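You operate a simulated robot arm through the tools that you are given. There is no shell and no other tool. Be economical: measure what you need, move in short steps, check, and stop when the job is done.

You are at the controls of a simulated robot arm. One attempt, no reset.

## Task
Set the green-striped driver to reverse and clutch 4, the orange-striped one to clutch 1, and pack both.
Fine: stand them in the red tray. Set down upright: driver with the green stripe, driver with the orange stripe.
Where things are to end (x, y in the base frame): driver with the green stripe within 60 mm of [710, 450]; driver with the orange stripe within 60 mm of [640, 380].

It is judged by the outcome, as a careful person would: the job done as asked, and still so three seconds after it is handed in. It fails if anything else is knocked over, pushed out of place, dropped, spilled or broken.

## Robot
A 7-joint arm with a two-finger parallel gripper, fixed in place. Base frame: the origin is at the foot of the arm, x ahead of it, y to its left, z up. Units: mm, degrees, N and s.
With the tool pointing down near the work surface it reaches from about 340 to 780 mm from the base axis. Its first joint turns from -166.0 to 166.0 degrees. Payload 3.91 kg.
The tool frame sits at the grasp point between the pads (the TCP): z along the fingers, y along the line on which they close. The tips reach 30 mm beyond it. Largest opening 110 mm; finger width 20, thickness 10; the body of the gripper, 48 by 112 mm, starts 55 mm behind the TCP.
Orientation is that of the tool frame in the base frame, as a unit quaternion [w, x, y, z]. With the fingers straight down and closing along the base's y, the tool's x points along the base's -x, its y along +y and its z along -z.

## Interface
- The arm moves only by the tool move_arm. Its argument "plan" is a list of rows, each an object (a shift or turn left out is 0, a gripper value left out holds the last) with "rot": the turn, a rotation vector about the tool's x, y, z in degrees, a list of three; "linear": the shift along the tool's x, y, z in mm, a list of three; "hand": the gripper command, from -1 (shut) to 1 (fully open), values between in proportion. In form: [{"rot": [ax, ay, az], "linear": [tx, ty, tz], "hand": hand}, ...]. A call has 1 to 20 rows; each row is the pose to reach, as a shift and turn from the pose commanded when the call began, along the tool's axes at that moment. Rows are played at 5 a second. More than 50 mm and 8.6 degrees between two rows, or a gripper value outside its range, and nothing of the call is played. A pose out of reach is approached as far as the arm can. The call stops where the force on the tool passes 40 N (or 10 N more than at its start, if that is more) or the arm is blocked; 0.2 s more then pass. Each finger travels about 153 mm/s and halts on what it meets, pressing with about 24 N; the grip force reading is that of the motor and also rises with nothing between the fingers. The clock runs only during rows and for 0.2 s after the last one: add rows that repeat a pose to give the fingers time. It gives the time, the measured TCP pose, the force on the tool (base axes), the opening and the grip force at its end, in the units of the frame above (readings bear some noise), with the torque about the TCP (base axes, N m) and any sound that the robot's microphone picked up.
- Cameras (640 x 400 px; columns grow to the right, rows downward): "scene" is fixed at [219.9, 497.9, 1592]; the picture's right is [-0.59, -0.81, 0.00], its down [-0.66, 0.48, -0.57] and it looks along [0.46, -0.34, -0.82] (base axes); focal length 318 px, centre (320, 200). "wrist" rides on the gripper at [77, 7, -115] in the tool frame; the picture's right is [-0.09, 1.00, 0.00], its down [-0.80, -0.07, -0.59] and it looks along [-0.59, -0.05, 0.80] (tool axes); focal length 270 px, centre (320, 200). There is no depth. A picture from a camera that has moved, and an enlarged one, comes with that camera's place and axes in the base frame and with its lens.
- camera(camera): a new picture of that camera. The clock stands still meanwhile.
- slide_trunk(by): slides the trunk up (or, below 0, down) by that many mm; the arm rides with it, the base frame stays. It gives what a move gives, with no picture.
- close_up(camera, box): a new picture of the part [left, top, right, bottom] of that camera's present view, enlarged. The clock stands still meanwhile.
- hand_in(): hands the job in; it is judged then, once.

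Work in short steps. Places have to be worked out from the pictures, the camera data and where the tool is seen: move nearer, look again, correct. Check each grasp and each placing, and mend what went wrong. You have 120 turns and 76 pictures in all, those below and enlarged ones among them. Open the gripper and draw the arm clear of the work before you hand the job in, unless the task says otherwise; then end with one line.

The tools are called after ">>>" by a JSON object that holds its "name" and its "arguments". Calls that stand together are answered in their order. move_arm: Moves the arm, as the interface text tells. Its arguments: {"type":"object","properties":{"plan":{"type":"array","items":{"type":"object","properties":{"rot":{"type":"array","items":{"type":"number"}},"linear":{"type":"array","items":{"type":"number"}},"hand":{"type":"number"}}}}},"required":["plan"]} The other tools are called the same way: slide_trunk (by) slides the trunk up or down; camera (camera) takes a picture; close_up (camera, box) takes an enlarged picture of a part of a camera's view; hand_in () hands the job in.

At the start:

```text
time: 0.0
tcp_pos: [424.0, -55.2, 1173.1]
orientation: [0.0, 0.0, 1.0, 0.001]
force: [0.0, -0.3, -0.5]
moment: [0.0, 0.02, -0.02]
gripper_width: 110.1
finger_force: 0.1
trunk travel left (down, up): [-550.0, 60.0]
```

scene: 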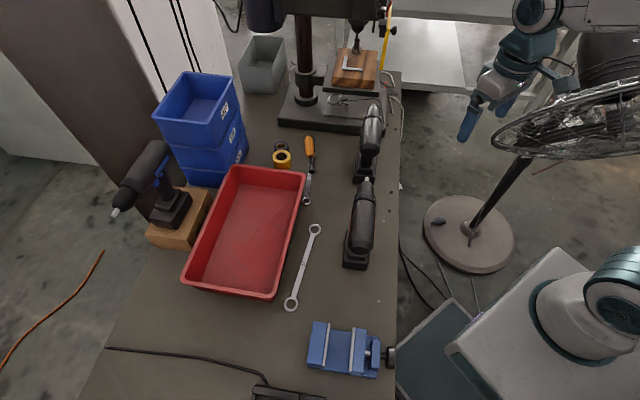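
wrist: 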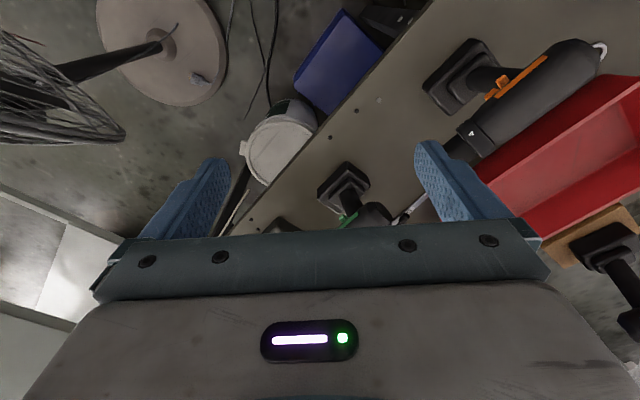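

I'll look at the drivers closely from the scene camera and from the wrist camera first.

>>> {"name": "close_up", "arguments": {"camera": "scene", "box": [320, 90, 420, 280]}}

>>> {"name": "close_up", "arguments": {"camera": "wrist", "box": [300, 20, 640, 240]}}

>>> {"name": "close_up", "arguments": {"camera": "scene", "box": [100, 60, 320, 310]}}

```text
2.11 times, centred on (370, 185) of scene
camera zoom: at [219.9, 497.9, 1592.0], right [-0.59, -0.81, 0.0], down [-0.66, 0.48, -0.57], along [0.46, -0.34, -0.82], focal length 669 px, centre (215, 232)
```

zoom: 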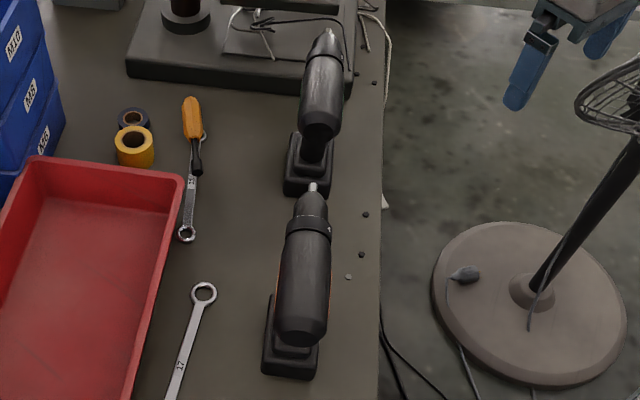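

```text
1.82 times, centred on (470, 130) of wrist
camera zoom: at [347.8, -47.9, 1286.8], right [0.09, 1.0, 0.0], down [0.8, -0.07, 0.59], along [0.59, -0.05, -0.8], focal length 491 px, centre (47, 327)
```

zoom: 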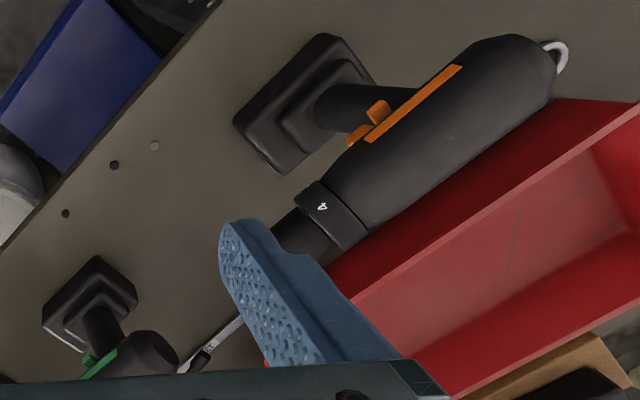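

```text
1.60 times, centred on (210, 185) of scene
camera zoom: at [219.9, 497.9, 1592.0], right [-0.59, -0.81, 0.0], down [-0.66, 0.48, -0.57], along [0.46, -0.34, -0.82], focal length 509 px, centre (496, 224)
```

zoom: 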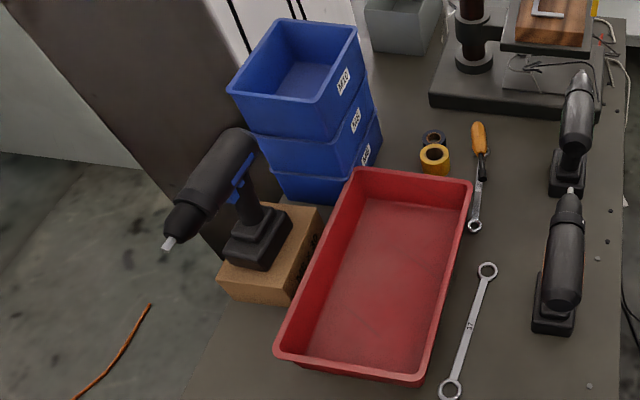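

The drivers stand with their barrels at about -45° in xy: orange near (473,184) and green near (674,-21), on a table at about z 780. I'll turn the wrist so its camera faces the orange driver's side, and come closer.

>>> {"name": "move_arm", "arguments": {"plan": [{"rot": [0, 0, -7.5], "linear": [5, 26, 20]}, {"rot": [0, 0, -15], "linear": [11, 52, 41]}, {"rot": [0, 0, -22.5], "linear": [17, 78, 61]}, {"rot": [0, 0, -30], "linear": [23, 104, 82]}, {"rot": [0, 0, -37.5], "linear": [28, 130, 102]}, {"rot": [0, 0, -45], "linear": [34, 155, 123]}]}}

>>> {"name": "camera", "arguments": {"camera": "wrist"}}

```text
time: 1.4
tcp_pos: [389.5, 100.7, 1047.0]
orientation: [-0.001, -0.384, 0.923, 0.0]
force: [-0.6, -0.6, 0.6]
moment: [-0.01, -0.02, 0.02]
gripper_width: 110.0
finger_force: 0.0
trunk travel left (down, up): [-550.0, 60.0]
```

```text
70 pictures are left
camera wrist: at [330.1, 51.0, 1161.9], right [-0.64, 0.76, 0.0], down [0.62, 0.52, 0.59], along [0.45, 0.38, -0.8], focal length 270 px, centre (320, 200)
```

wrist: 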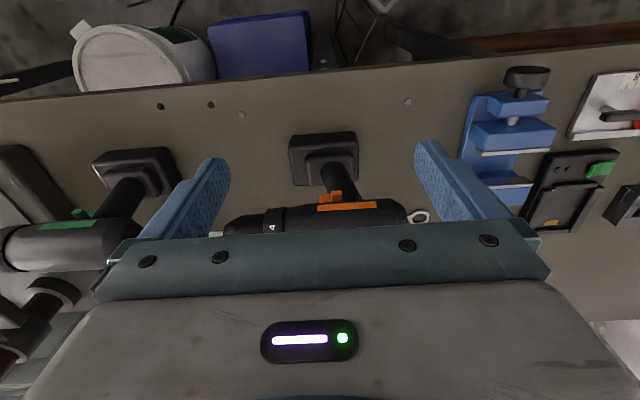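

The view is square to the barrel. I'll tilt the tool outward to see the side of the driver, and go down.

>>> {"name": "move_arm", "arguments": {"plan": [{"rot": [0, -7.5, 0], "linear": [0, 0, 18]}, {"rot": [0, -15, 0], "linear": [0, 0, 36]}, {"rot": [0, -22.5, 0], "linear": [0, 0, 54]}, {"rot": [0, -30, 0], "linear": [0, 0, 72]}]}}

>>> {"name": "camera", "arguments": {"camera": "wrist"}}

>>> {"name": "camera", "arguments": {"camera": "scene"}}

```text
time: 2.4
tcp_pos: [399.7, 102.1, 987.0]
orientation: [0.213, -0.374, 0.898, 0.093]
force: [-0.2, 0.3, -0.3]
moment: [0.01, 0.02, 0.04]
gripper_width: 109.6
finger_force: 0.1
out of reach, approached as far as the arm can: row 4
trunk travel left (down, up): [-550.0, 60.0]
```

```text
69 pictures are left
camera wrist: at [309.8, 20.4, 1054.1], right [-0.65, 0.76, 0.05], down [0.37, 0.26, 0.89], along [0.66, 0.6, -0.45], focal length 270 px, centre (320, 200)
```

wrist: 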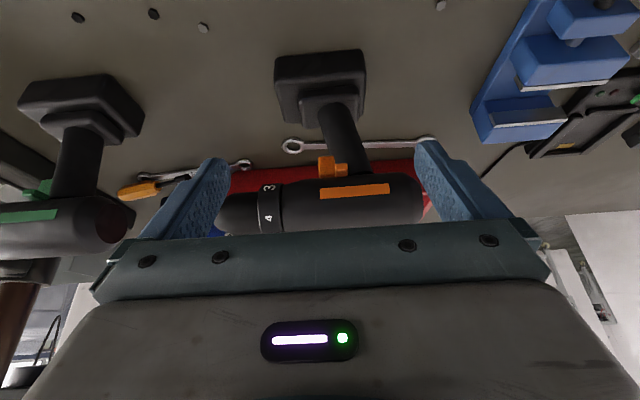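

```text
68 pictures are left
```

scene: 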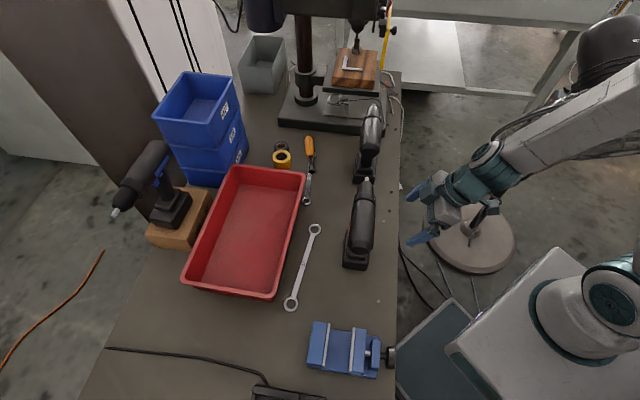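

Numbers on the clutch collar are visible (3, 4). I'll zoom in on both drivers.

>>> {"name": "close_up", "arguments": {"camera": "wrist", "box": [210, 120, 430, 240]}}

>>> {"name": "close_up", "arguments": {"camera": "wrist", "box": [0, 60, 200, 270]}}

```text
2.91 times, centred on (320, 180) of wrist
camera zoom: at [309.8, 20.4, 1054.1], right [-0.65, 0.76, 0.05], down [0.37, 0.26, 0.89], along [0.66, 0.6, -0.45], focal length 786 px, centre (320, 258)
```

zoom: 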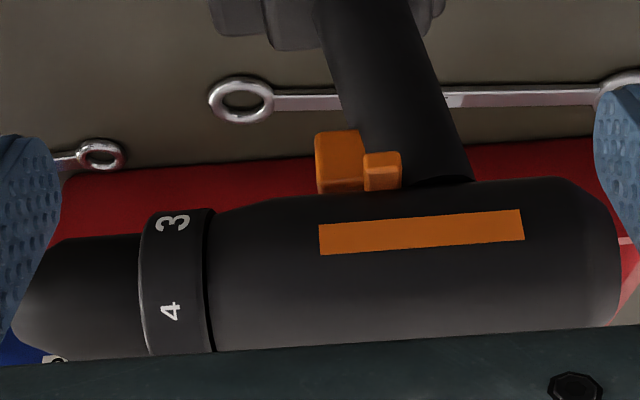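

```text
1.90 times, centred on (100, 165) of wrist
camera zoom: at [309.8, 20.4, 1054.1], right [-0.65, 0.76, 0.05], down [0.37, 0.26, 0.89], along [0.66, 0.6, -0.45], focal length 515 px, centre (739, 267)
```

zoom: 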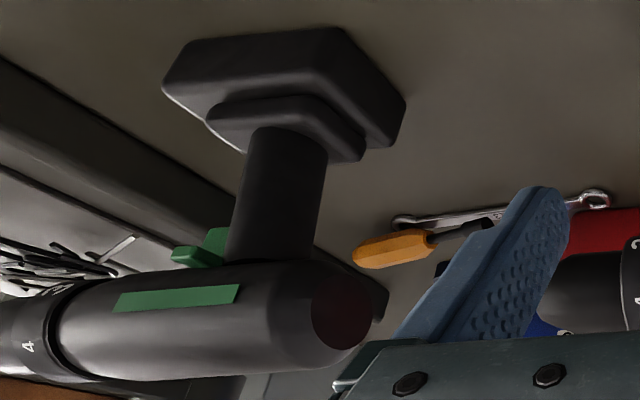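

The orange driver's trigger and its direction cross-button are visible, and the collar shows 3 and 4. To find the clutch index mark, I'll view the collar from above.

>>> {"name": "move_arm", "arguments": {"plan": [{"rot": [0, 7.5, 0], "linear": [-35, -11, -10]}, {"rot": [0, 15, 0], "linear": [-71, -23, -14]}, {"rot": [0, 22.5, 0], "linear": [-106, -35, -8]}, {"rot": [0, 30, 0], "linear": [-142, -47, -2]}]}}

>>> {"name": "camera", "arguments": {"camera": "wrist"}}

```text
time: 3.4
tcp_pos: [523.9, 160.9, 1053.8]
orientation: [-0.028, -0.386, 0.922, -0.007]
force: [0.9, -0.8, -0.6]
moment: [0.0, -0.01, -0.04]
gripper_width: 109.7
finger_force: 0.1
out of reach, approached as far as the arm can: row 1
trunk travel left (down, up): [-550.0, 60.0]
```

```text
65 pictures are left
camera wrist: at [469.7, 115.3, 1171.4], right [-0.65, 0.76, 0.0], down [0.64, 0.54, 0.55], along [0.42, 0.36, -0.84], focal length 270 px, centre (320, 200)
```

wrist: 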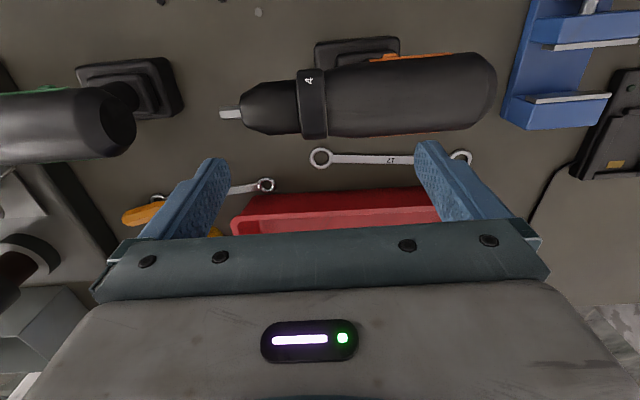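

>>> {"name": "close_up", "arguments": {"camera": "wrist", "box": [210, 30, 510, 180]}}

>>> {"name": "close_up", "arguments": {"camera": "wrist", "box": [0, 30, 200, 180]}}

```text
2.13 times, centred on (360, 105) of wrist
camera zoom: at [469.7, 115.3, 1171.4], right [-0.65, 0.76, 0.0], down [0.64, 0.54, 0.55], along [0.42, 0.36, -0.84], focal length 577 px, centre (235, 403)
```

zoom: 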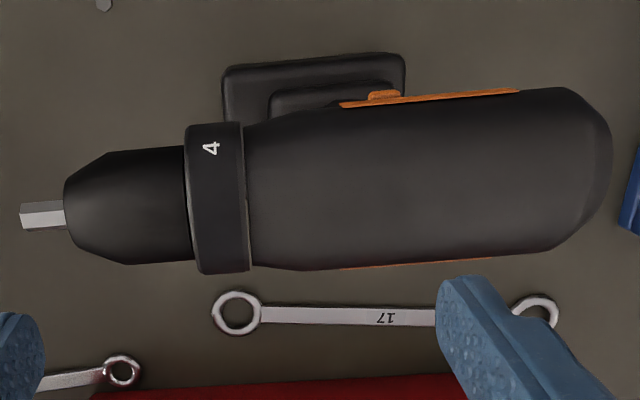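

```text
2.67 times, centred on (100, 105) of wrist
camera zoom: at [469.7, 115.3, 1171.4], right [-0.65, 0.76, 0.0], down [0.64, 0.54, 0.55], along [0.42, 0.36, -0.84], focal length 721 px, centre (907, 453)
```

zoom: 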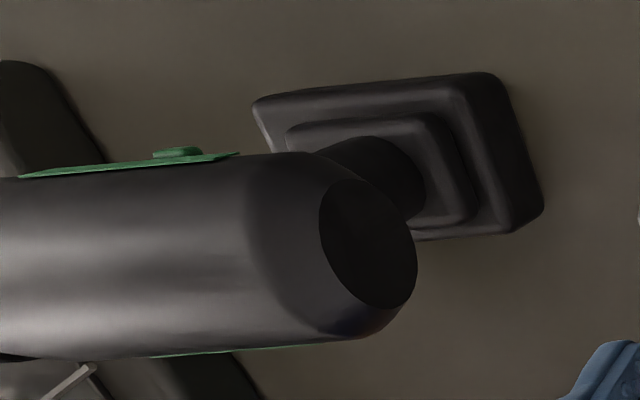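

No index mark shows on top; the stripe or the far side may carry it. I'll turn the tool round and view from the far side.

>>> {"name": "move_arm", "arguments": {"plan": [{"rot": [0, 0, 8], "linear": [0, 0, -15]}, {"rot": [0, 0, 16], "linear": [0, 0, -30]}, {"rot": [0, 0, 24], "linear": [0, 0, -45]}, {"rot": [0, 0, 32], "linear": [0, 0, -60]}, {"rot": [0, 0, 40], "linear": [0, 0, -60]}, {"rot": [0, 0, 48], "linear": [0, 0, -60]}, {"rot": [0, 0, 56], "linear": [0, 0, -60]}, {"rot": [0, 0, 64], "linear": [0, 0, -60]}, {"rot": [0, 0, 72], "linear": [0, 0, -60]}, {"rot": [0, 0, 80], "linear": [-10, 0, -60]}, {"rot": [0, 0, 88], "linear": [-20, 0, -60]}, {"rot": [0, 0, 96], "linear": [-30, 0, -60]}, {"rot": [0, 0, 104], "linear": [-40, 0, -60]}, {"rot": [0, 0, 112], "linear": [-50, 0, -60]}, {"rot": [0, 0, 120], "linear": [-60, 0, -60]}, {"rot": [0, 0, 128], "linear": [-70, 0, -60]}, {"rot": [0, 0, 136], "linear": [-80, 0, -60]}]}}

```text
time: 7.0
tcp_pos: [580.7, 220.5, 1109.5]
orientation: [-0.003, 0.711, 0.702, -0.027]
force: [0.3, 0.9, 0.3]
moment: [0.01, 0.01, -0.01]
gripper_width: 110.2
finger_force: 0.1
trunk travel left (down, up): [-550.0, 60.0]
```

Next: another 44° of yaw and 30° of tilt, down to view the far side.

>>> {"name": "move_arm", "arguments": {"plan": [{"rot": [1.6, -4.1, 6.1], "linear": [4, -2, 16]}, {"rot": [3.3, -8.1, 12.3], "linear": [8, -3, 31]}, {"rot": [4.9, -12.2, 18.4], "linear": [12, -5, 47]}, {"rot": [6.6, -16.3, 24.6], "linear": [15, -6, 63]}, {"rot": [8.2, -20.4, 30.7], "linear": [18, -8, 79]}, {"rot": [9.9, -24.4, 36.9], "linear": [22, -10, 95]}, {"rot": [11.5, -28.5, 43], "linear": [25, -11, 110]}]}}

>>> {"name": "camera", "arguments": {"camera": "wrist"}}

```text
time: 8.6
tcp_pos: [564.8, 242.5, 997.9]
orientation: [0.106, 0.884, 0.37, -0.266]
force: [0.2, 0.7, -1.2]
moment: [-0.01, 0.01, 0.01]
gripper_width: 109.9
finger_force: 0.1
trunk travel left (down, up): [-550.0, 60.0]
```

```text
62 pictures are left
camera wrist: at [658.6, 327.2, 1050.9], right [0.66, -0.75, 0.04], down [-0.29, -0.2, 0.94], along [-0.7, -0.63, -0.35], focal length 270 px, centre (320, 200)
```

wrist: 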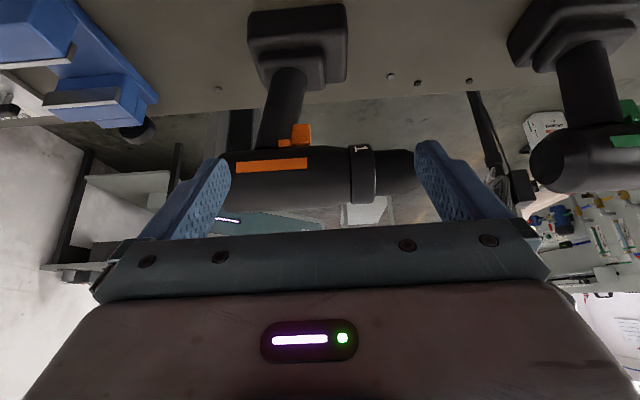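

>>> {"name": "close_up", "arguments": {"camera": "wrist", "box": [220, 110, 440, 240]}}

>>> {"name": "close_up", "arguments": {"camera": "wrist", "box": [500, 70, 640, 220]}}

```text
2.91 times, centred on (330, 175) of wrist
camera zoom: at [658.6, 327.2, 1050.9], right [0.66, -0.75, 0.04], down [-0.29, -0.2, 0.94], along [-0.7, -0.63, -0.35], focal length 786 px, centre (291, 273)
```

zoom: 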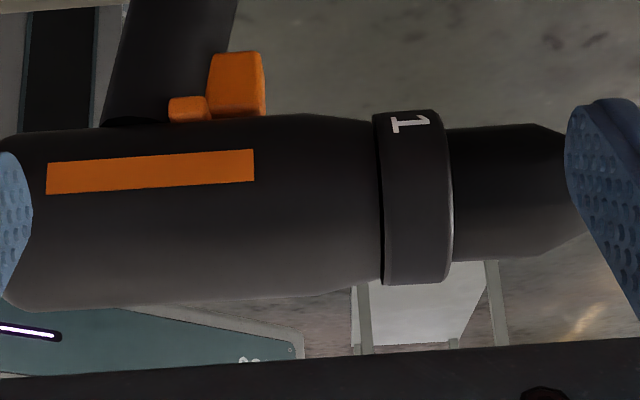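

```text
2.67 times, centred on (570, 145) of wrist
camera zoom: at [658.6, 327.2, 1050.9], right [0.66, -0.75, 0.04], down [-0.29, -0.2, 0.94], along [-0.7, -0.63, -0.35], focal length 721 px, centre (-347, 347)
```

zoom: 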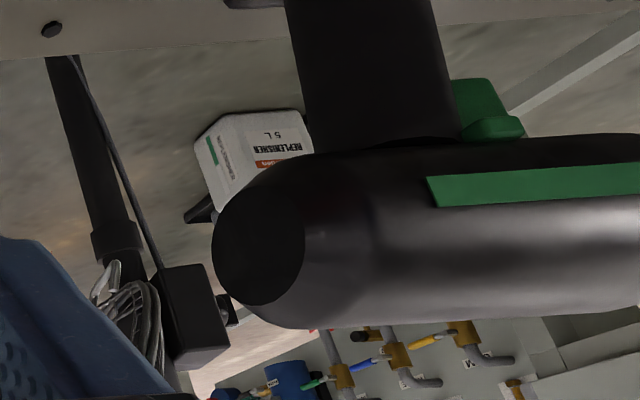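

The collar numbers work out at about 65° apart: 4 at 52° and 3 at 115° on the base side, 1 at 248° on the far side. That puts 2 at the bottom, so an index mark, if there is one, is underneath. I'll try a lower, more tilted view to see it.

>>> {"name": "move_arm", "arguments": {"plan": [{"rot": [0, -6.7, 0], "linear": [5, 0, 0]}, {"rot": [0, -13.5, 0], "linear": [12, 0, 0]}, {"rot": [0, -20, 0], "linear": [20, 0, 5]}, {"rot": [0, -27, 0], "linear": [30, 0, 5]}]}}

>>> {"name": "camera", "arguments": {"camera": "scene"}}

```text
time: 9.6
tcp_pos: [570.6, 249.7, 993.3]
orientation: [0.149, 0.848, 0.357, -0.363]
force: [-0.4, 0.9, -0.9]
moment: [0.01, 0.0, -0.01]
gripper_width: 110.2
finger_force: 0.1
out of reach, approached as far as the arm can: row 3, 4
trunk travel left (down, up): [-550.0, 60.0]
```

```text
59 pictures are left
```

scene: 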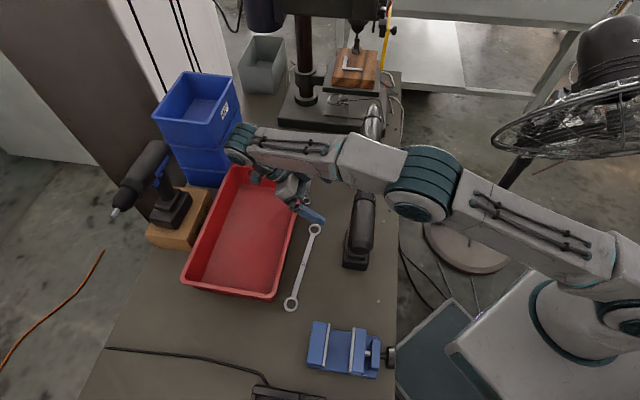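

The tilt stops near 46° here. I'll lower the trunk 100 mm, which keeps clear of everything below, and try to tilt further.

>>> {"name": "slide_trunk", "arguments": {"by": -100}}

>>> {"name": "move_arm", "arguments": {"plan": [{"rot": [0, -7, 0], "linear": [5, 0, 0]}, {"rot": [0, -14, 0], "linear": [8, 0, 0]}, {"rot": [0, -18, 0], "linear": [8, 0, 0]}]}}

>>> {"name": "camera", "arguments": {"camera": "wrist"}}

```text
time: 10.9
tcp_pos: [570.8, 247.5, 893.0]
orientation: [0.15, 0.847, 0.357, -0.364]
force: [-0.4, -0.1, -0.4]
moment: [0.04, -0.01, -0.02]
gripper_width: 109.8
finger_force: 0.1
trunk travel left (down, up): [-450.0, 160.0]
```

```text
time: 11.7
tcp_pos: [550.5, 202.3, 909.7]
orientation: [0.17, 0.824, 0.347, -0.415]
force: [0.1, -0.9, -0.1]
moment: [0.03, 0.0, -0.04]
gripper_width: 109.9
finger_force: 0.0
out of reach, approached as far as the arm can: row 1, 2, 3
trunk travel left (down, up): [-450.0, 160.0]
```

```text
58 pictures are left
camera wrist: at [651.9, 294.9, 915.2], right [0.67, -0.74, 0.06], down [-0.05, 0.04, 1.0], along [-0.74, -0.68, -0.01], focal length 270 px, centre (320, 200)
```

wrist: 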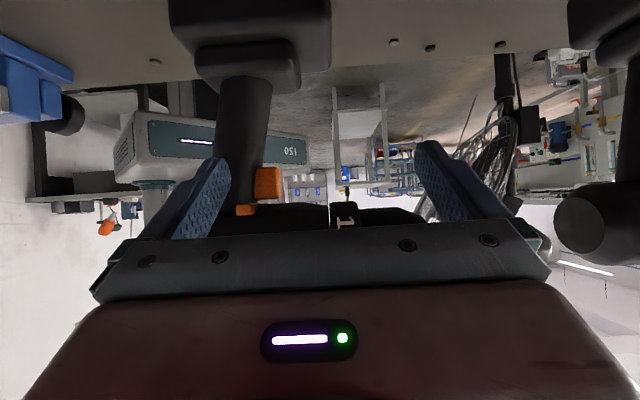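

Now the underside is just visible. I'll zoom in.

>>> {"name": "close_up", "arguments": {"camera": "wrist", "box": [220, 150, 420, 250]}}

```text
3.20 times, centred on (320, 200) of wrist
camera zoom: at [651.9, 294.9, 915.2], right [0.67, -0.74, 0.06], down [-0.05, 0.04, 1.0], along [-0.74, -0.68, -0.01], focal length 865 px, centre (320, 200)
```

zoom: 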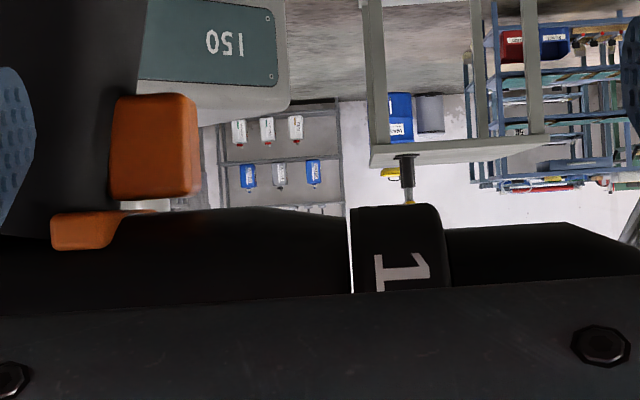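

There is no visible mark, but 2 lies exactly at the bottom, so I take the setting index to be at the underside (currently 2). I'll verify that by clicks or stops while turning. Now I back off, raise the trunk and untilt.

>>> {"name": "move_arm", "arguments": {"plan": [{"linear": [0, 0, -40]}, {"linear": [0, 0, -80]}]}}

>>> {"name": "slide_trunk", "arguments": {"by": 100}}

>>> {"name": "move_arm", "arguments": {"plan": [{"rot": [0, 7, 0], "linear": [0, 0, -10]}, {"rot": [0, 14, 0], "linear": [0, 0, -20]}, {"rot": [0, 21, 0], "linear": [0, 0, -20]}, {"rot": [0, 28, 0], "linear": [0, 0, -20]}, {"rot": [0, 35, 0], "linear": [0, 0, -20]}, {"rot": [0, 42, 0], "linear": [0, 0, -20]}, {"rot": [0, 50, 0], "linear": [0, 0, -20]}]}}

```text
time: 12.3
tcp_pos: [550.9, 201.7, 907.8]
orientation: [0.17, 0.824, 0.347, -0.415]
force: [0.3, -0.1, -0.2]
moment: [0.01, 0.01, -0.01]
gripper_width: 110.0
finger_force: 0.0
out of reach, approached as far as the arm can: row 1, 2
trunk travel left (down, up): [-450.0, 160.0]
```

```text
time: 13.7
tcp_pos: [552.5, 203.1, 1007.5]
orientation: [0.171, 0.824, 0.347, -0.415]
force: [-0.9, 0.0, -0.3]
moment: [0.01, 0.01, 0.02]
gripper_width: 110.1
finger_force: 0.1
trunk travel left (down, up): [-550.0, 60.0]
```

```text
time: 15.3
tcp_pos: [564.6, 213.2, 1021.4]
orientation: [0.007, 0.922, 0.387, -0.026]
force: [0.3, -0.8, -0.9]
moment: [0.0, -0.01, 0.01]
gripper_width: 110.0
finger_force: 0.0
trunk travel left (down, up): [-550.0, 60.0]
```

Now I yaw -90° so the fingers close across the barrel, positioned above the collar at about (517,149).

>>> {"name": "move_arm", "arguments": {"plan": [{"rot": [-0.2, 0.2, -7.5], "linear": [0, 0, -20]}, {"rot": [-0.4, 0.4, -15], "linear": [0, 0, -40]}, {"rot": [-0.6, 0.6, -22.5], "linear": [-6, 1, -40]}, {"rot": [-0.8, 0.8, -30], "linear": [-14, 2, -40]}, {"rot": [-1, 1, -37.5], "linear": [-22, 3, -40]}, {"rot": [-1.2, 1.2, -45], "linear": [-30, 4, -40]}, {"rot": [-1.4, 1.4, -52.5], "linear": [-38, 5, -40]}, {"rot": [-1.6, 1.6, -60], "linear": [-46, 6, -40]}, {"rot": [-1.8, 1.8, -67.5], "linear": [-54, 7, -40]}, {"rot": [-2, 2, -75], "linear": [-62, 8, -40]}, {"rot": [-2.2, 2.2, -82.5], "linear": [-70, 10, -40]}, {"rot": [-2.3, 2.4, -89.5], "linear": [-79, 11, -40]}]}}

>>> {"name": "camera", "arguments": {"camera": "wrist"}}

```text
time: 17.9
tcp_pos: [517.2, 151.0, 1065.2]
orientation: [-0.005, 0.381, 0.924, -0.001]
force: [0.7, -0.7, 0.3]
moment: [-0.01, 0.01, 0.01]
gripper_width: 110.1
finger_force: 0.0
trunk travel left (down, up): [-550.0, 60.0]
```

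```text
56 pictures are left
camera wrist: at [467.6, 209.6, 1179.9], right [0.76, 0.64, -0.01], down [0.52, -0.62, 0.59], along [0.38, -0.45, -0.81], focal length 270 px, centre (320, 200)
```

wrist: 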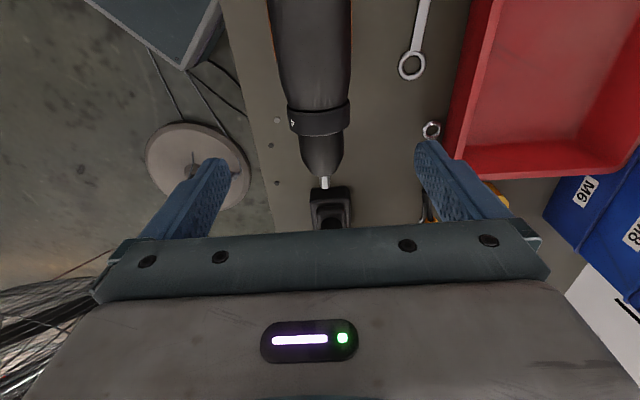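

The barrel is centred between the fingers. I tilt -33° about the barrel direction, with the tool set back 90 mm from the collar axis.

>>> {"name": "move_arm", "arguments": {"plan": [{"rot": [-6.6, 0, 0], "linear": [0, -10, 8], "hand": 1}, {"rot": [-13.2, 0, 0], "linear": [0, -20, 16]}, {"rot": [-19.8, 0, 0], "linear": [0, -30, 26]}, {"rot": [-26.4, 0, 0], "linear": [0, -40, 36]}, {"rot": [-33, 0, 0], "linear": [0, -50, 46]}]}}

>>> {"name": "camera", "arguments": {"camera": "wrist"}}

```text
time: 19.1
tcp_pos: [478.1, 115.4, 1017.9]
orientation: [0.104, 0.369, 0.886, 0.261]
force: [-0.5, 0.0, -0.2]
moment: [-0.03, -0.01, 0.03]
gripper_width: 110.0
finger_force: 0.1
trunk travel left (down, up): [-550.0, 60.0]
```

```text
55 pictures are left
camera wrist: at [385.2, 129.6, 1117.7], right [0.66, 0.53, 0.54], down [0.3, -0.84, 0.46], along [0.69, -0.14, -0.71], focal length 270 px, centre (320, 200)
```

wrist: 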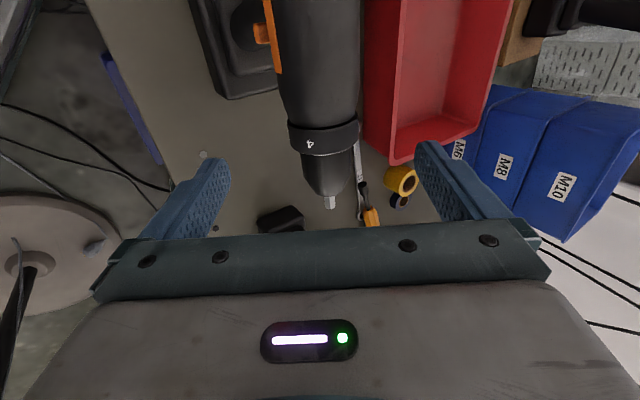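

Alignment is within a couple of mm. I go in 90 mm along the tool and close on the collar.

>>> {"name": "move_arm", "arguments": {"plan": [{"linear": [-2, 2, 30]}, {"linear": [-2, 2, 60]}, {"linear": [-2, 2, 90]}]}}

>>> {"name": "camera", "arguments": {"camera": "wrist"}}

```text
time: 19.9
tcp_pos: [515.4, 153.3, 945.1]
orientation: [0.104, 0.368, 0.886, 0.262]
force: [-0.4, -0.2, 0.6]
moment: [0.0, -0.01, 0.0]
gripper_width: 110.1
finger_force: 0.0
trunk travel left (down, up): [-550.0, 60.0]
```

```text
54 pictures are left
camera wrist: at [421.9, 166.7, 1045.2], right [0.66, 0.53, 0.54], down [0.3, -0.84, 0.46], along [0.69, -0.14, -0.71], focal length 270 px, centre (320, 200)
```

wrist: 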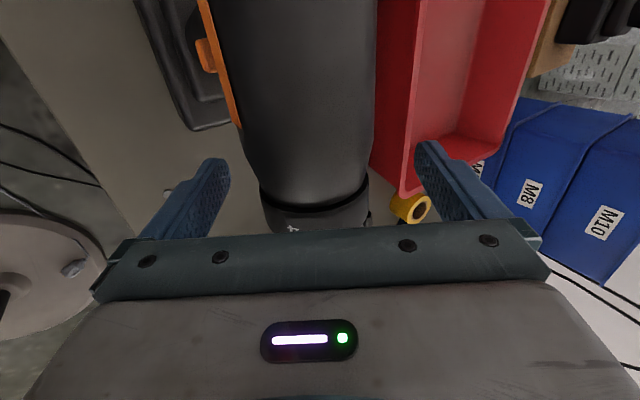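

Fingers straddle the collar. I close on it.

>>> {"name": "move_arm", "arguments": {"plan": [{"hand": 0.2}, {"hand": -0.2}, {"hand": -1}, {"hand": -1}]}}

>>> {"name": "camera", "arguments": {"camera": "wrist"}}

```text
time: 20.9
tcp_pos: [516.1, 150.8, 945.1]
orientation: [0.103, 0.369, 0.887, 0.26]
force: [-0.1, -1.6, 0.3]
moment: [-0.24, -0.26, 0.03]
gripper_width: 52.9
finger_force: 24.0
trunk travel left (down, up): [-550.0, 60.0]
```

```text
53 pictures are left
camera wrist: at [422.1, 165.0, 1044.8], right [0.66, 0.53, 0.54], down [0.3, -0.84, 0.46], along [0.69, -0.14, -0.71], focal length 270 px, centre (320, 200)
```

wrist: 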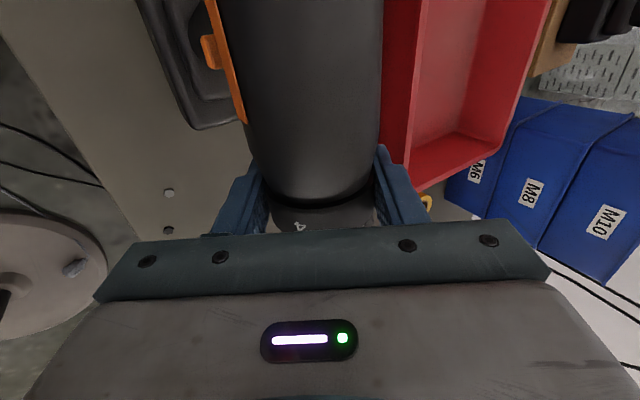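

Gripped at 53 mm. I'll rotate by +24° first in small steps and listen for clicks.

>>> {"name": "move_arm", "arguments": {"plan": [{"rot": [4, 0, 0]}, {"rot": [8, 0, 0]}, {"rot": [12, 0, 0]}, {"rot": [16, 0, 0]}, {"rot": [20, 0, 0]}, {"rot": [24, 0, 0]}]}}

>>> {"name": "camera", "arguments": {"camera": "wrist"}}

```text
time: 21.2
tcp_pos: [516.4, 152.4, 938.1]
orientation: [0.097, 0.367, 0.892, 0.244]
force: [4.2, 2.5, 10.8]
moment: [-0.4, -0.35, -0.16]
gripper_width: 53.4
finger_force: 24.2
out of reach, approached as far as the arm can: row 1
trunk travel left (down, up): [-550.0, 60.0]
stopped in row 1: the force on the tool passed its limit at 63 N (the readings are from after the stop); the commanded pose is now the measured one
```

```text
52 pictures are left
camera wrist: at [425.4, 168.2, 1040.3], right [0.67, 0.55, 0.51], down [0.32, -0.82, 0.47], along [0.67, -0.15, -0.72], focal length 270 px, centre (320, 200)
```

wrist: 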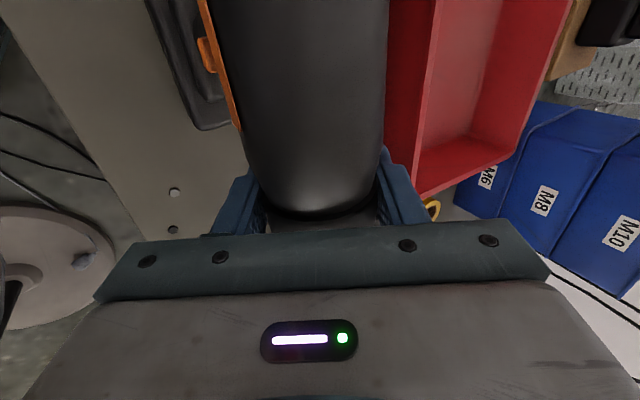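

The move hit an IK/reach limit and pressed down. I'll release, back off along the tool, and check the driver.

>>> {"name": "move_arm", "arguments": {"plan": [{"hand": 0}, {"hand": 1}, {"hand": 1}, {"linear": [0, 0, -30]}, {"linear": [0, 0, -60]}, {"linear": [0, 0, -90]}]}}

>>> {"name": "camera", "arguments": {"camera": "wrist"}}

>>> {"name": "camera", "arguments": {"camera": "scene"}}

```text
time: 22.6
tcp_pos: [482.4, 116.3, 1014.8]
orientation: [0.096, 0.368, 0.892, 0.244]
force: [-0.8, -0.6, 0.0]
moment: [-0.01, 0.0, 0.04]
gripper_width: 110.1
finger_force: 0.2
trunk travel left (down, up): [-550.0, 60.0]
```

```text
51 pictures are left
camera wrist: at [391.2, 133.8, 1116.8], right [0.67, 0.55, 0.5], down [0.32, -0.82, 0.47], along [0.67, -0.16, -0.73], focal length 270 px, centre (320, 200)
```

wrist: 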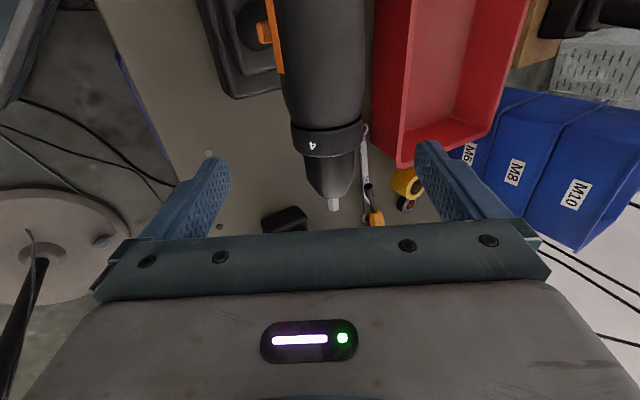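

```text
50 pictures are left
```

scene: 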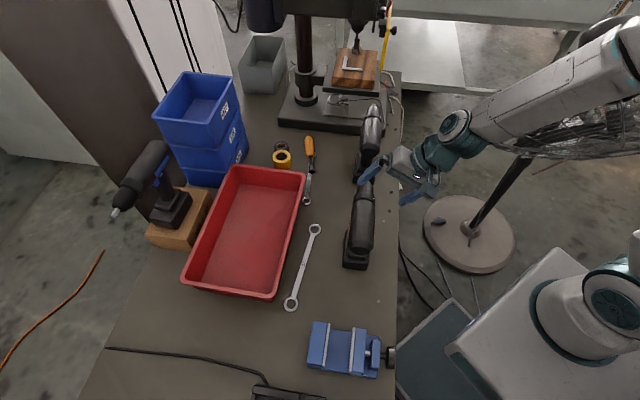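

Nothing was disturbed. To find a reachable range, I set the tilt to -15°, descend with fingers open around the collar, and sweep the tilt without gripping.

>>> {"name": "move_arm", "arguments": {"plan": [{"rot": [7.5, 0, 0], "linear": [0, 14, 0]}, {"rot": [15.4, 0, 0], "linear": [0, 28, 0]}]}}

>>> {"name": "move_arm", "arguments": {"plan": [{"linear": [0, 0, 30]}, {"linear": [0, 0, 60]}, {"linear": [0, 0, 88]}]}}

>>> {"name": "move_arm", "arguments": {"plan": [{"rot": [6, 0, 0]}, {"rot": [12, 0, 0]}, {"rot": [18, 0, 0]}, {"rot": [24, 0, 0]}, {"rot": [30, 0, 0]}, {"rot": [36, 0, 0]}, {"rot": [42, 0, 0]}, {"rot": [48, 0, 0]}, {"rot": [54, 0, 0]}, {"rot": [60, 0, 0]}, {"rot": [66, 0, 0]}]}}

```text
time: 23.2
tcp_pos: [502.4, 136.7, 1028.1]
orientation: [0.046, 0.377, 0.917, 0.121]
force: [-0.6, -0.8, -0.2]
moment: [-0.02, -0.02, -0.02]
gripper_width: 110.3
finger_force: 0.1
trunk travel left (down, up): [-550.0, 60.0]
```

```text
time: 24.1
tcp_pos: [515.7, 152.3, 945.3]
orientation: [0.045, 0.377, 0.917, 0.122]
force: [0.0, -0.1, -1.2]
moment: [0.0, 0.0, 0.01]
gripper_width: 109.9
finger_force: 0.1
trunk travel left (down, up): [-550.0, 60.0]
```

```text
time: 26.4
tcp_pos: [515.7, 153.6, 943.2]
orientation: [-0.168, 0.342, 0.835, -0.398]
force: [0.8, 0.7, 0.7]
moment: [-0.02, 0.01, 0.02]
gripper_width: 110.0
finger_force: 0.0
trunk travel left (down, up): [-550.0, 60.0]
```

The full sweep from -15° to +51° is reachable. I go back to -15°, grip the collar, then turn.

>>> {"name": "move_arm", "arguments": {"plan": [{"rot": [-8, 0, 0]}, {"rot": [-16, 0, 0]}, {"rot": [-24, 0, 0]}, {"rot": [-32, 0, 0]}, {"rot": [-40, 0, 0]}, {"rot": [-48, 0, 0]}, {"rot": [-56, 0, 0]}, {"rot": [-64, 0, 0]}, {"rot": [-67, 0, 0]}, {"rot": [-67, 0, 0], "hand": 0}, {"rot": [-67, 0, 0], "hand": -1}, {"rot": [-67, 0, 0], "hand": -1}, {"rot": [-67, 0, 0], "hand": -1}]}}

>>> {"name": "move_arm", "arguments": {"plan": [{"rot": [3, 0, 0]}, {"rot": [6, 0, 0]}, {"rot": [9, 0, 0]}, {"rot": [12, 0, 0]}]}}

>>> {"name": "camera", "arguments": {"camera": "wrist"}}

```text
time: 29.2
tcp_pos: [517.0, 152.1, 943.7]
orientation: [0.049, 0.377, 0.916, 0.13]
force: [-1.4, -1.5, 0.5]
moment: [-0.1, -0.06, -0.03]
gripper_width: 52.8
finger_force: 24.0
trunk travel left (down, up): [-550.0, 60.0]
```

```text
time: 30.2
tcp_pos: [516.8, 151.0, 943.7]
orientation: [0.009, 0.38, 0.924, 0.034]
force: [-3.7, -3.0, 12.3]
moment: [0.0, -0.05, -0.02]
gripper_width: 52.9
finger_force: 24.1
trunk travel left (down, up): [-550.0, 60.0]
```

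```text
49 pictures are left
camera wrist: at [460.4, 204.4, 1059.1], right [0.76, 0.64, 0.07], down [0.49, -0.65, 0.58], along [0.42, -0.41, -0.81], focal length 270 px, centre (320, 200)
```

wrist: 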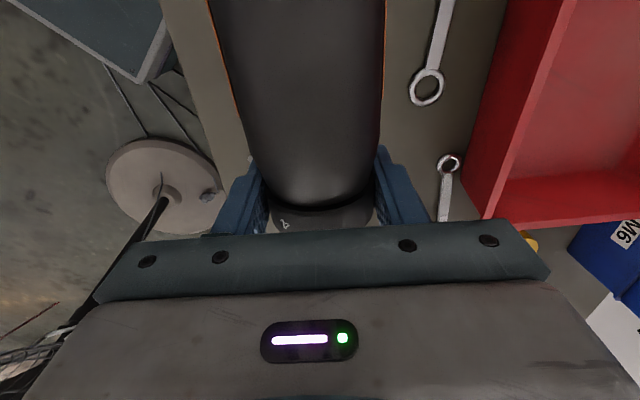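

The moment is small and the body is upright, so the collar is following. I continue the turn to the full amount.

>>> {"name": "move_arm", "arguments": {"plan": [{"rot": [4, 0, 0]}, {"rot": [8, 0, 0]}, {"rot": [12, 0, 0]}, {"rot": [16, 0, 0]}, {"rot": [20, 0, 0]}]}}

>>> {"name": "camera", "arguments": {"camera": "wrist"}}

```text
time: 31.4
tcp_pos: [516.3, 152.0, 944.2]
orientation: [-0.057, 0.376, 0.916, -0.128]
force: [-1.6, -5.0, 9.5]
moment: [0.1, 0.06, 0.05]
gripper_width: 52.7
finger_force: 24.3
trunk travel left (down, up): [-550.0, 60.0]
```

```text
48 pictures are left
camera wrist: at [488.2, 232.4, 1052.4], right [0.73, 0.62, -0.28], down [0.64, -0.5, 0.58], along [0.22, -0.61, -0.76], focal length 270 px, centre (320, 200)
```

wrist: 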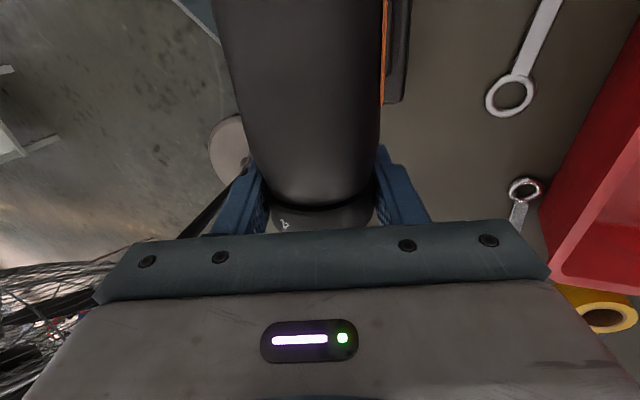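

The "4" moves with the gripper and the body stays upright, so the collar is turning. I continue.

>>> {"name": "move_arm", "arguments": {"plan": [{"rot": [4, 0, 0]}, {"rot": [8, 0, 0]}, {"rot": [12, 0, 0]}, {"rot": [16, 0, 0]}, {"rot": [20, 0, 0]}, {"rot": [24, 0, 0]}, {"rot": [28, 0, 0]}, {"rot": [32, 0, 0]}]}}

>>> {"name": "camera", "arguments": {"camera": "wrist"}}

```text
time: 33.2
tcp_pos: [517.5, 152.7, 943.8]
orientation: [-0.158, 0.346, 0.846, -0.374]
force: [3.4, -2.3, 3.8]
moment: [0.38, -0.56, 0.02]
gripper_width: 52.8
finger_force: 24.1
trunk travel left (down, up): [-550.0, 60.0]
```

```text
47 pictures are left
camera wrist: at [525.4, 270.9, 1015.7], right [0.53, 0.42, -0.74], down [0.85, -0.29, 0.44], along [-0.03, -0.86, -0.5], focal length 270 px, centre (320, 200)
```

wrist: 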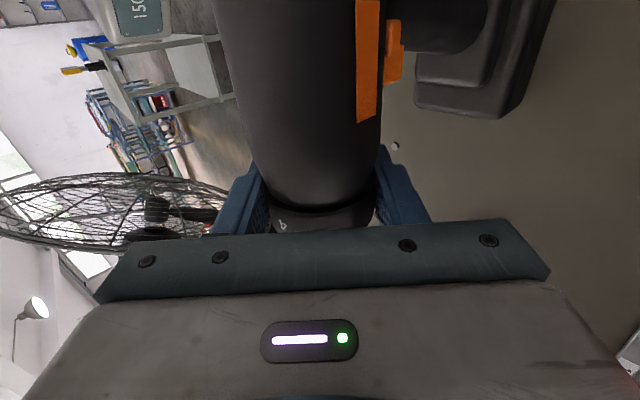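

Torque rose to about 0.66 Nm after roughly 64° of turn, which looks like the end stop at 1. I release, retreat and inspect.

>>> {"name": "move_arm", "arguments": {"plan": [{"hand": 0}, {"hand": 1}, {"hand": 1}, {"linear": [0, 0, -30]}, {"linear": [0, 0, -60]}, {"linear": [0, 0, -90]}]}}

>>> {"name": "camera", "arguments": {"camera": "wrist"}}

```text
time: 34.6
tcp_pos: [566.1, 199.7, 1004.3]
orientation: [-0.16, 0.345, 0.845, -0.375]
force: [0.0, -1.0, 0.6]
moment: [-0.02, -0.03, -0.03]
gripper_width: 110.1
finger_force: 0.0
trunk travel left (down, up): [-550.0, 60.0]
```

```text
46 pictures are left
camera wrist: at [573.5, 316.3, 1074.9], right [0.53, 0.42, -0.74], down [0.85, -0.29, 0.44], along [-0.03, -0.86, -0.5], focal length 270 px, centre (320, 200)
```

wrist: 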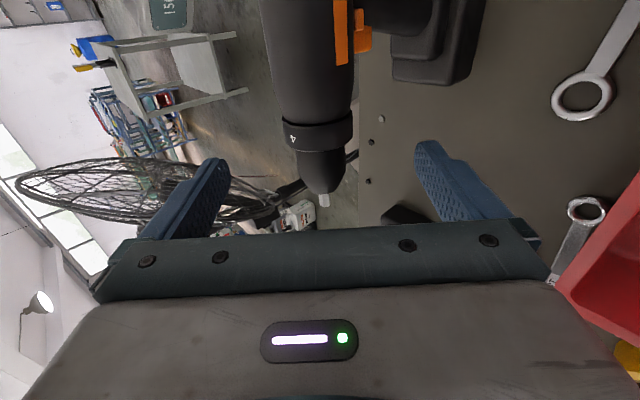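

The "4" is now near the top (moved about 48°), and the driver is upright. I'll zoom in to look at it.

>>> {"name": "close_up", "arguments": {"camera": "wrist", "box": [240, 0, 400, 220]}}

```text
1.82 times, centred on (320, 110) of wrist
camera zoom: at [573.5, 316.3, 1074.9], right [0.53, 0.42, -0.74], down [0.85, -0.29, 0.44], along [-0.03, -0.86, -0.5], focal length 491 px, centre (320, 364)
```

zoom: 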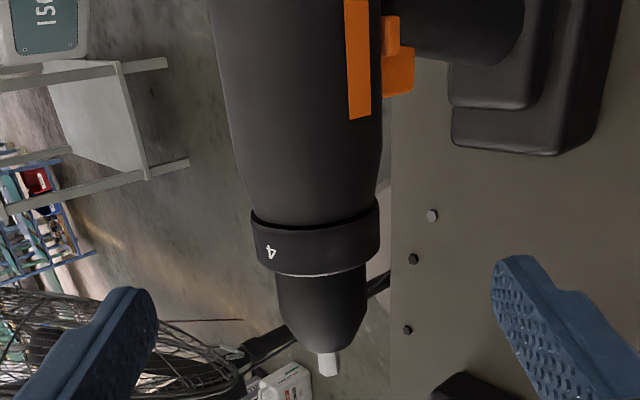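

I arc the tool round to the earlier base-side viewpoint to compare the digit positions with the earlier picture.

>>> {"name": "move_arm", "arguments": {"plan": [{"rot": [-8, 0, 0], "linear": [0, -13.2, -4.1]}, {"rot": [-16, 0, 0], "linear": [0, -26.2, -1.3]}, {"rot": [-24, 0, 0], "linear": [0, -38.6, 3.2]}, {"rot": [-32, 0, 0], "linear": [0, -50.3, 9.4]}, {"rot": [-40, 0, 0], "linear": [0, -61.1, 17.2]}, {"rot": [-48, 0, 0], "linear": [0, -70.6, 26.4]}, {"rot": [-56, 0, 0], "linear": [0, -78.8, 36.9]}, {"rot": [-64, 0, 0], "linear": [0, -85.4, 48.4]}, {"rot": [-72, 0, 0], "linear": [0, -90.3, 60.6]}, {"rot": [-78.3, 0, 0], "linear": [0, -93, 70.7]}]}}

>>> {"name": "close_up", "arguments": {"camera": "wrist", "box": [220, 0, 440, 220]}}

```text
time: 36.9
tcp_pos: [483.4, 116.3, 1026.3]
orientation: [0.096, 0.369, 0.892, 0.242]
force: [-0.2, -0.8, -0.3]
moment: [0.05, 0.02, -0.04]
gripper_width: 109.8
finger_force: 0.0
trunk travel left (down, up): [-550.0, 60.0]
```

```text
1.82 times, centred on (330, 110) of wrist
camera zoom: at [391.4, 133.0, 1128.6], right [0.67, 0.55, 0.5], down [0.32, -0.82, 0.47], along [0.67, -0.16, -0.73], focal length 491 px, centre (302, 364)
```

zoom: 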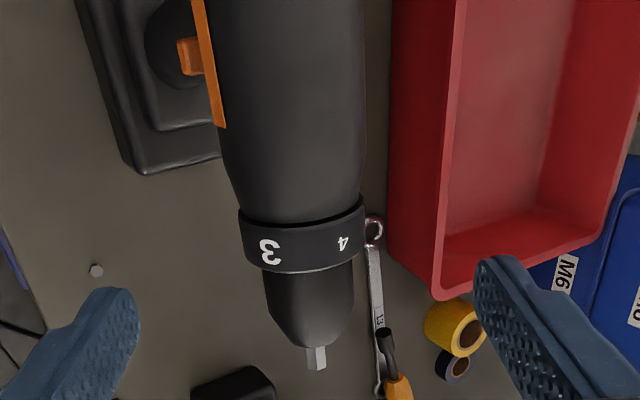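

Digit spacing reads about 66°, and the collar turned roughly 56° and met resistance. I'll regrip upright and push a little further to see whether it is a hard stop.

>>> {"name": "move_arm", "arguments": {"plan": [{"rot": [7.5, 0, 0], "linear": [0, 12.4, 0.8]}, {"rot": [15, 0, 0], "linear": [0, 24.6, 3.2]}, {"rot": [22.5, 0, 0], "linear": [0, 36.4, 7.2]}, {"rot": [30.3, 0, 0], "linear": [0, 47.9, 13]}]}}

```text
time: 37.9
tcp_pos: [516.5, 153.0, 1039.5]
orientation: [-0.003, 0.381, 0.925, 0.0]
force: [0.2, 0.6, 0.2]
moment: [-0.02, 0.03, 0.02]
gripper_width: 110.1
finger_force: 0.1
trunk travel left (down, up): [-550.0, 60.0]
```

Descend vertically onto the collar and grip.

>>> {"name": "move_arm", "arguments": {"plan": [{"linear": [0, 0, 35]}, {"linear": [0, 0, 70]}, {"linear": [0, 0, 97]}, {"linear": [0, 0, 97], "hand": 0}, {"linear": [0, 0, 97], "hand": -1}, {"linear": [0, 0, 97], "hand": -1}, {"linear": [0, 0, 97], "hand": -1}]}}

>>> {"name": "move_arm", "arguments": {"plan": [{"rot": [3, 0, 0], "linear": [0, 0, 1]}, {"rot": [6, 0, 0], "linear": [0, 0, 1.5]}]}}

>>> {"name": "move_arm", "arguments": {"plan": [{"rot": [3, 0, 0]}, {"rot": [6, 0, 0]}]}}

>>> {"name": "camera", "arguments": {"camera": "wrist"}}

```text
time: 39.5
tcp_pos: [515.5, 151.2, 941.1]
orientation: [-0.004, 0.381, 0.925, 0.001]
force: [-1.4, -0.7, 0.1]
moment: [-0.05, -0.02, 0.0]
gripper_width: 53.4
finger_force: 24.1
trunk travel left (down, up): [-550.0, 60.0]
```

```text
time: 40.0
tcp_pos: [516.3, 152.1, 939.9]
orientation: [-0.025, 0.379, 0.924, -0.048]
force: [0.5, -0.8, 0.9]
moment: [0.21, -0.44, 0.01]
gripper_width: 53.3
finger_force: 23.9
trunk travel left (down, up): [-550.0, 60.0]
```

```text
time: 40.6
tcp_pos: [517.7, 153.1, 938.2]
orientation: [-0.044, 0.379, 0.919, -0.095]
force: [3.0, 0.0, -0.2]
moment: [0.55, -0.48, -0.21]
gripper_width: 52.9
finger_force: 24.1
trunk travel left (down, up): [-550.0, 60.0]
```

```text
43 pictures are left
camera wrist: at [484.0, 228.1, 1050.0], right [0.75, 0.63, -0.21], down [0.61, -0.53, 0.59], along [0.26, -0.57, -0.78], focal length 270 px, centre (320, 200)
```

wrist: 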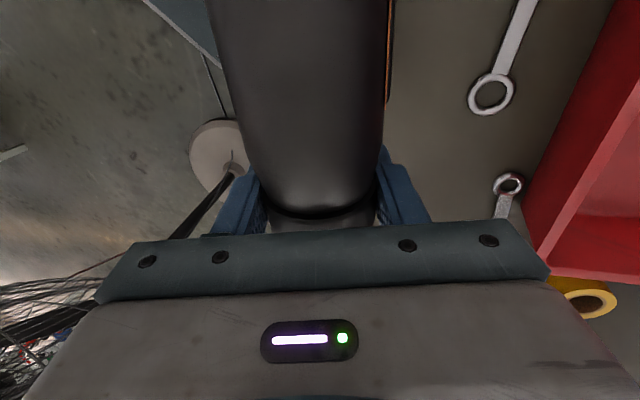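

Resistance appears at once and keeps rising, whereas the earlier travel was free, so this is the end stop: orange is at clutch 1. I unwind, release and lift off.

>>> {"name": "move_arm", "arguments": {"plan": [{"rot": [-6, 0, 0]}, {"rot": [-11, 0, 0]}, {"rot": [-11, 0, 0], "hand": 0}, {"rot": [-11, 0, 0], "hand": 1}, {"rot": [-11, 0, 0], "hand": 1}]}}

>>> {"name": "move_arm", "arguments": {"plan": [{"linear": [0, 0, -30]}, {"linear": [0, 0, -60]}, {"linear": [0, 0, -100]}]}}

>>> {"name": "camera", "arguments": {"camera": "wrist"}}

```text
time: 41.9
tcp_pos: [517.0, 152.9, 939.2]
orientation: [-0.008, 0.38, 0.925, -0.007]
force: [-0.3, -0.6, -0.4]
moment: [0.0, -0.02, 0.0]
gripper_width: 110.2
finger_force: 0.1
trunk travel left (down, up): [-550.0, 60.0]
```

```text
time: 42.6
tcp_pos: [518.8, 152.8, 1040.2]
orientation: [-0.008, 0.381, 0.925, -0.007]
force: [1.3, -0.2, 0.0]
moment: [0.0, -0.02, 0.03]
gripper_width: 110.0
finger_force: 0.1
trunk travel left (down, up): [-550.0, 60.0]
```

```text
42 pictures are left
camera wrist: at [469.6, 211.4, 1153.8], right [0.76, 0.65, -0.02], down [0.53, -0.61, 0.59], along [0.37, -0.46, -0.81], focal length 270 px, centre (320, 200)
```

wrist: 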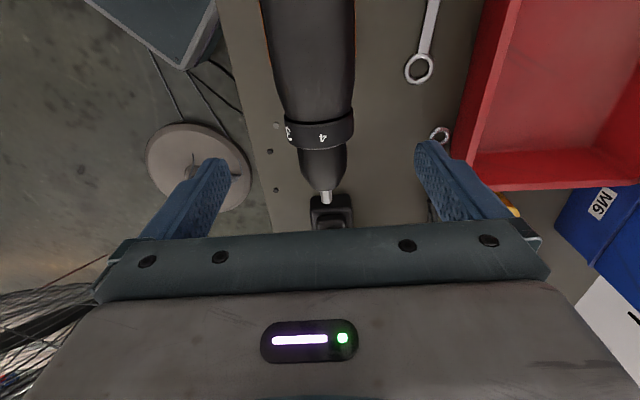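

Orange is set and upright. Now I move over to the green driver's collar, along the barrel direction.

>>> {"name": "move_arm", "arguments": {"plan": [{"linear": [0, 0, -35]}, {"linear": [-45, 0, -35]}, {"linear": [-90, 0, -35]}, {"linear": [-135, 0, -35]}, {"linear": [-180, 0, -35]}, {"linear": [-225, 0, -35]}, {"linear": [-255, 0, -35]}, {"linear": [-280, 0, -35]}]}}

>>> {"name": "camera", "arguments": {"camera": "wrist"}}

>>> {"name": "camera", "arguments": {"camera": "scene"}}

```text
time: 44.5
tcp_pos: [716.5, -43.0, 1074.4]
orientation: [-0.008, 0.38, 0.925, -0.006]
force: [-0.9, -0.1, 0.1]
moment: [-0.01, 0.01, -0.01]
gripper_width: 110.0
finger_force: 0.1
trunk travel left (down, up): [-550.0, 60.0]
```

```text
41 pictures are left
camera wrist: at [668.4, 16.5, 1189.3], right [0.76, 0.65, -0.02], down [0.53, -0.61, 0.59], along [0.37, -0.46, -0.81], focal length 270 px, centre (320, 200)
```

wrist: 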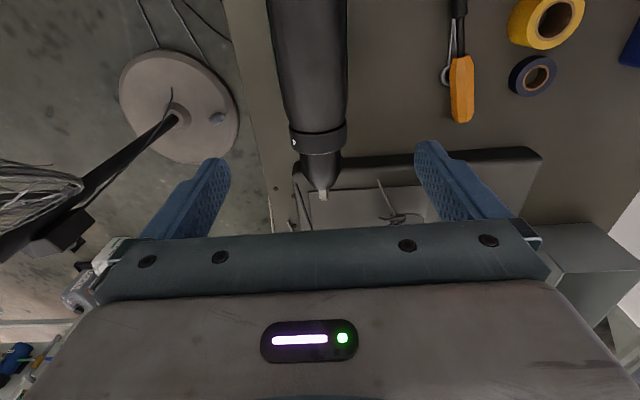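

```text
40 pictures are left
```

scene: 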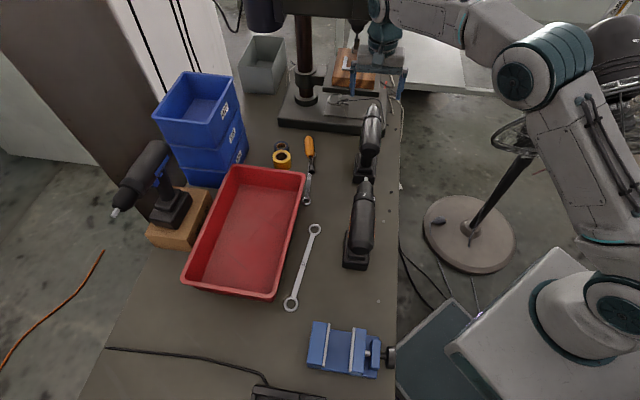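

The green collar is at about (725,-58). I tilt +25° at 95 mm standoff, then go in with open fingers.

>>> {"name": "move_arm", "arguments": {"plan": [{"rot": [6, 0, 0], "linear": [-5, 10, 5]}, {"rot": [12, 0, 0], "linear": [-9, 20, 16]}, {"rot": [18, 0, 0], "linear": [-13, 28, 30]}, {"rot": [25, 0, 0], "linear": [-17, 35.3, 46]}]}}

>>> {"name": "camera", "arguments": {"camera": "wrist"}}

```text
time: 45.5
tcp_pos: [711.1, -35.7, 1017.3]
orientation: [-0.089, 0.369, 0.902, -0.207]
force: [0.1, -0.7, 0.3]
moment: [0.02, 0.02, 0.03]
gripper_width: 110.0
finger_force: 0.0
out of reach, approached as far as the arm can: row 3, 4
trunk travel left (down, up): [-550.0, 60.0]
```

```text
39 pictures are left
camera wrist: at [697.0, 58.4, 1117.8], right [0.69, 0.58, -0.44], down [0.71, -0.43, 0.56], along [0.13, -0.7, -0.7], focal length 270 px, centre (320, 200)
```

wrist: 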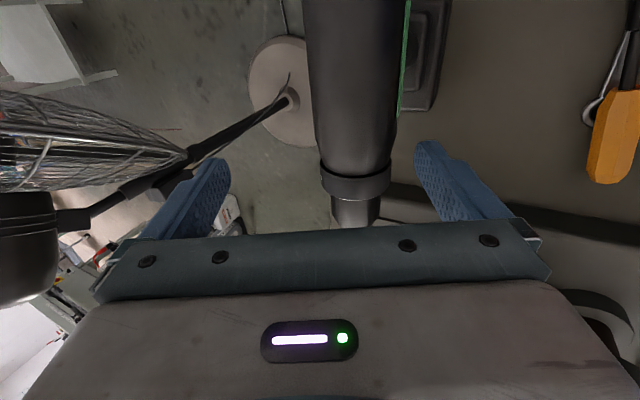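

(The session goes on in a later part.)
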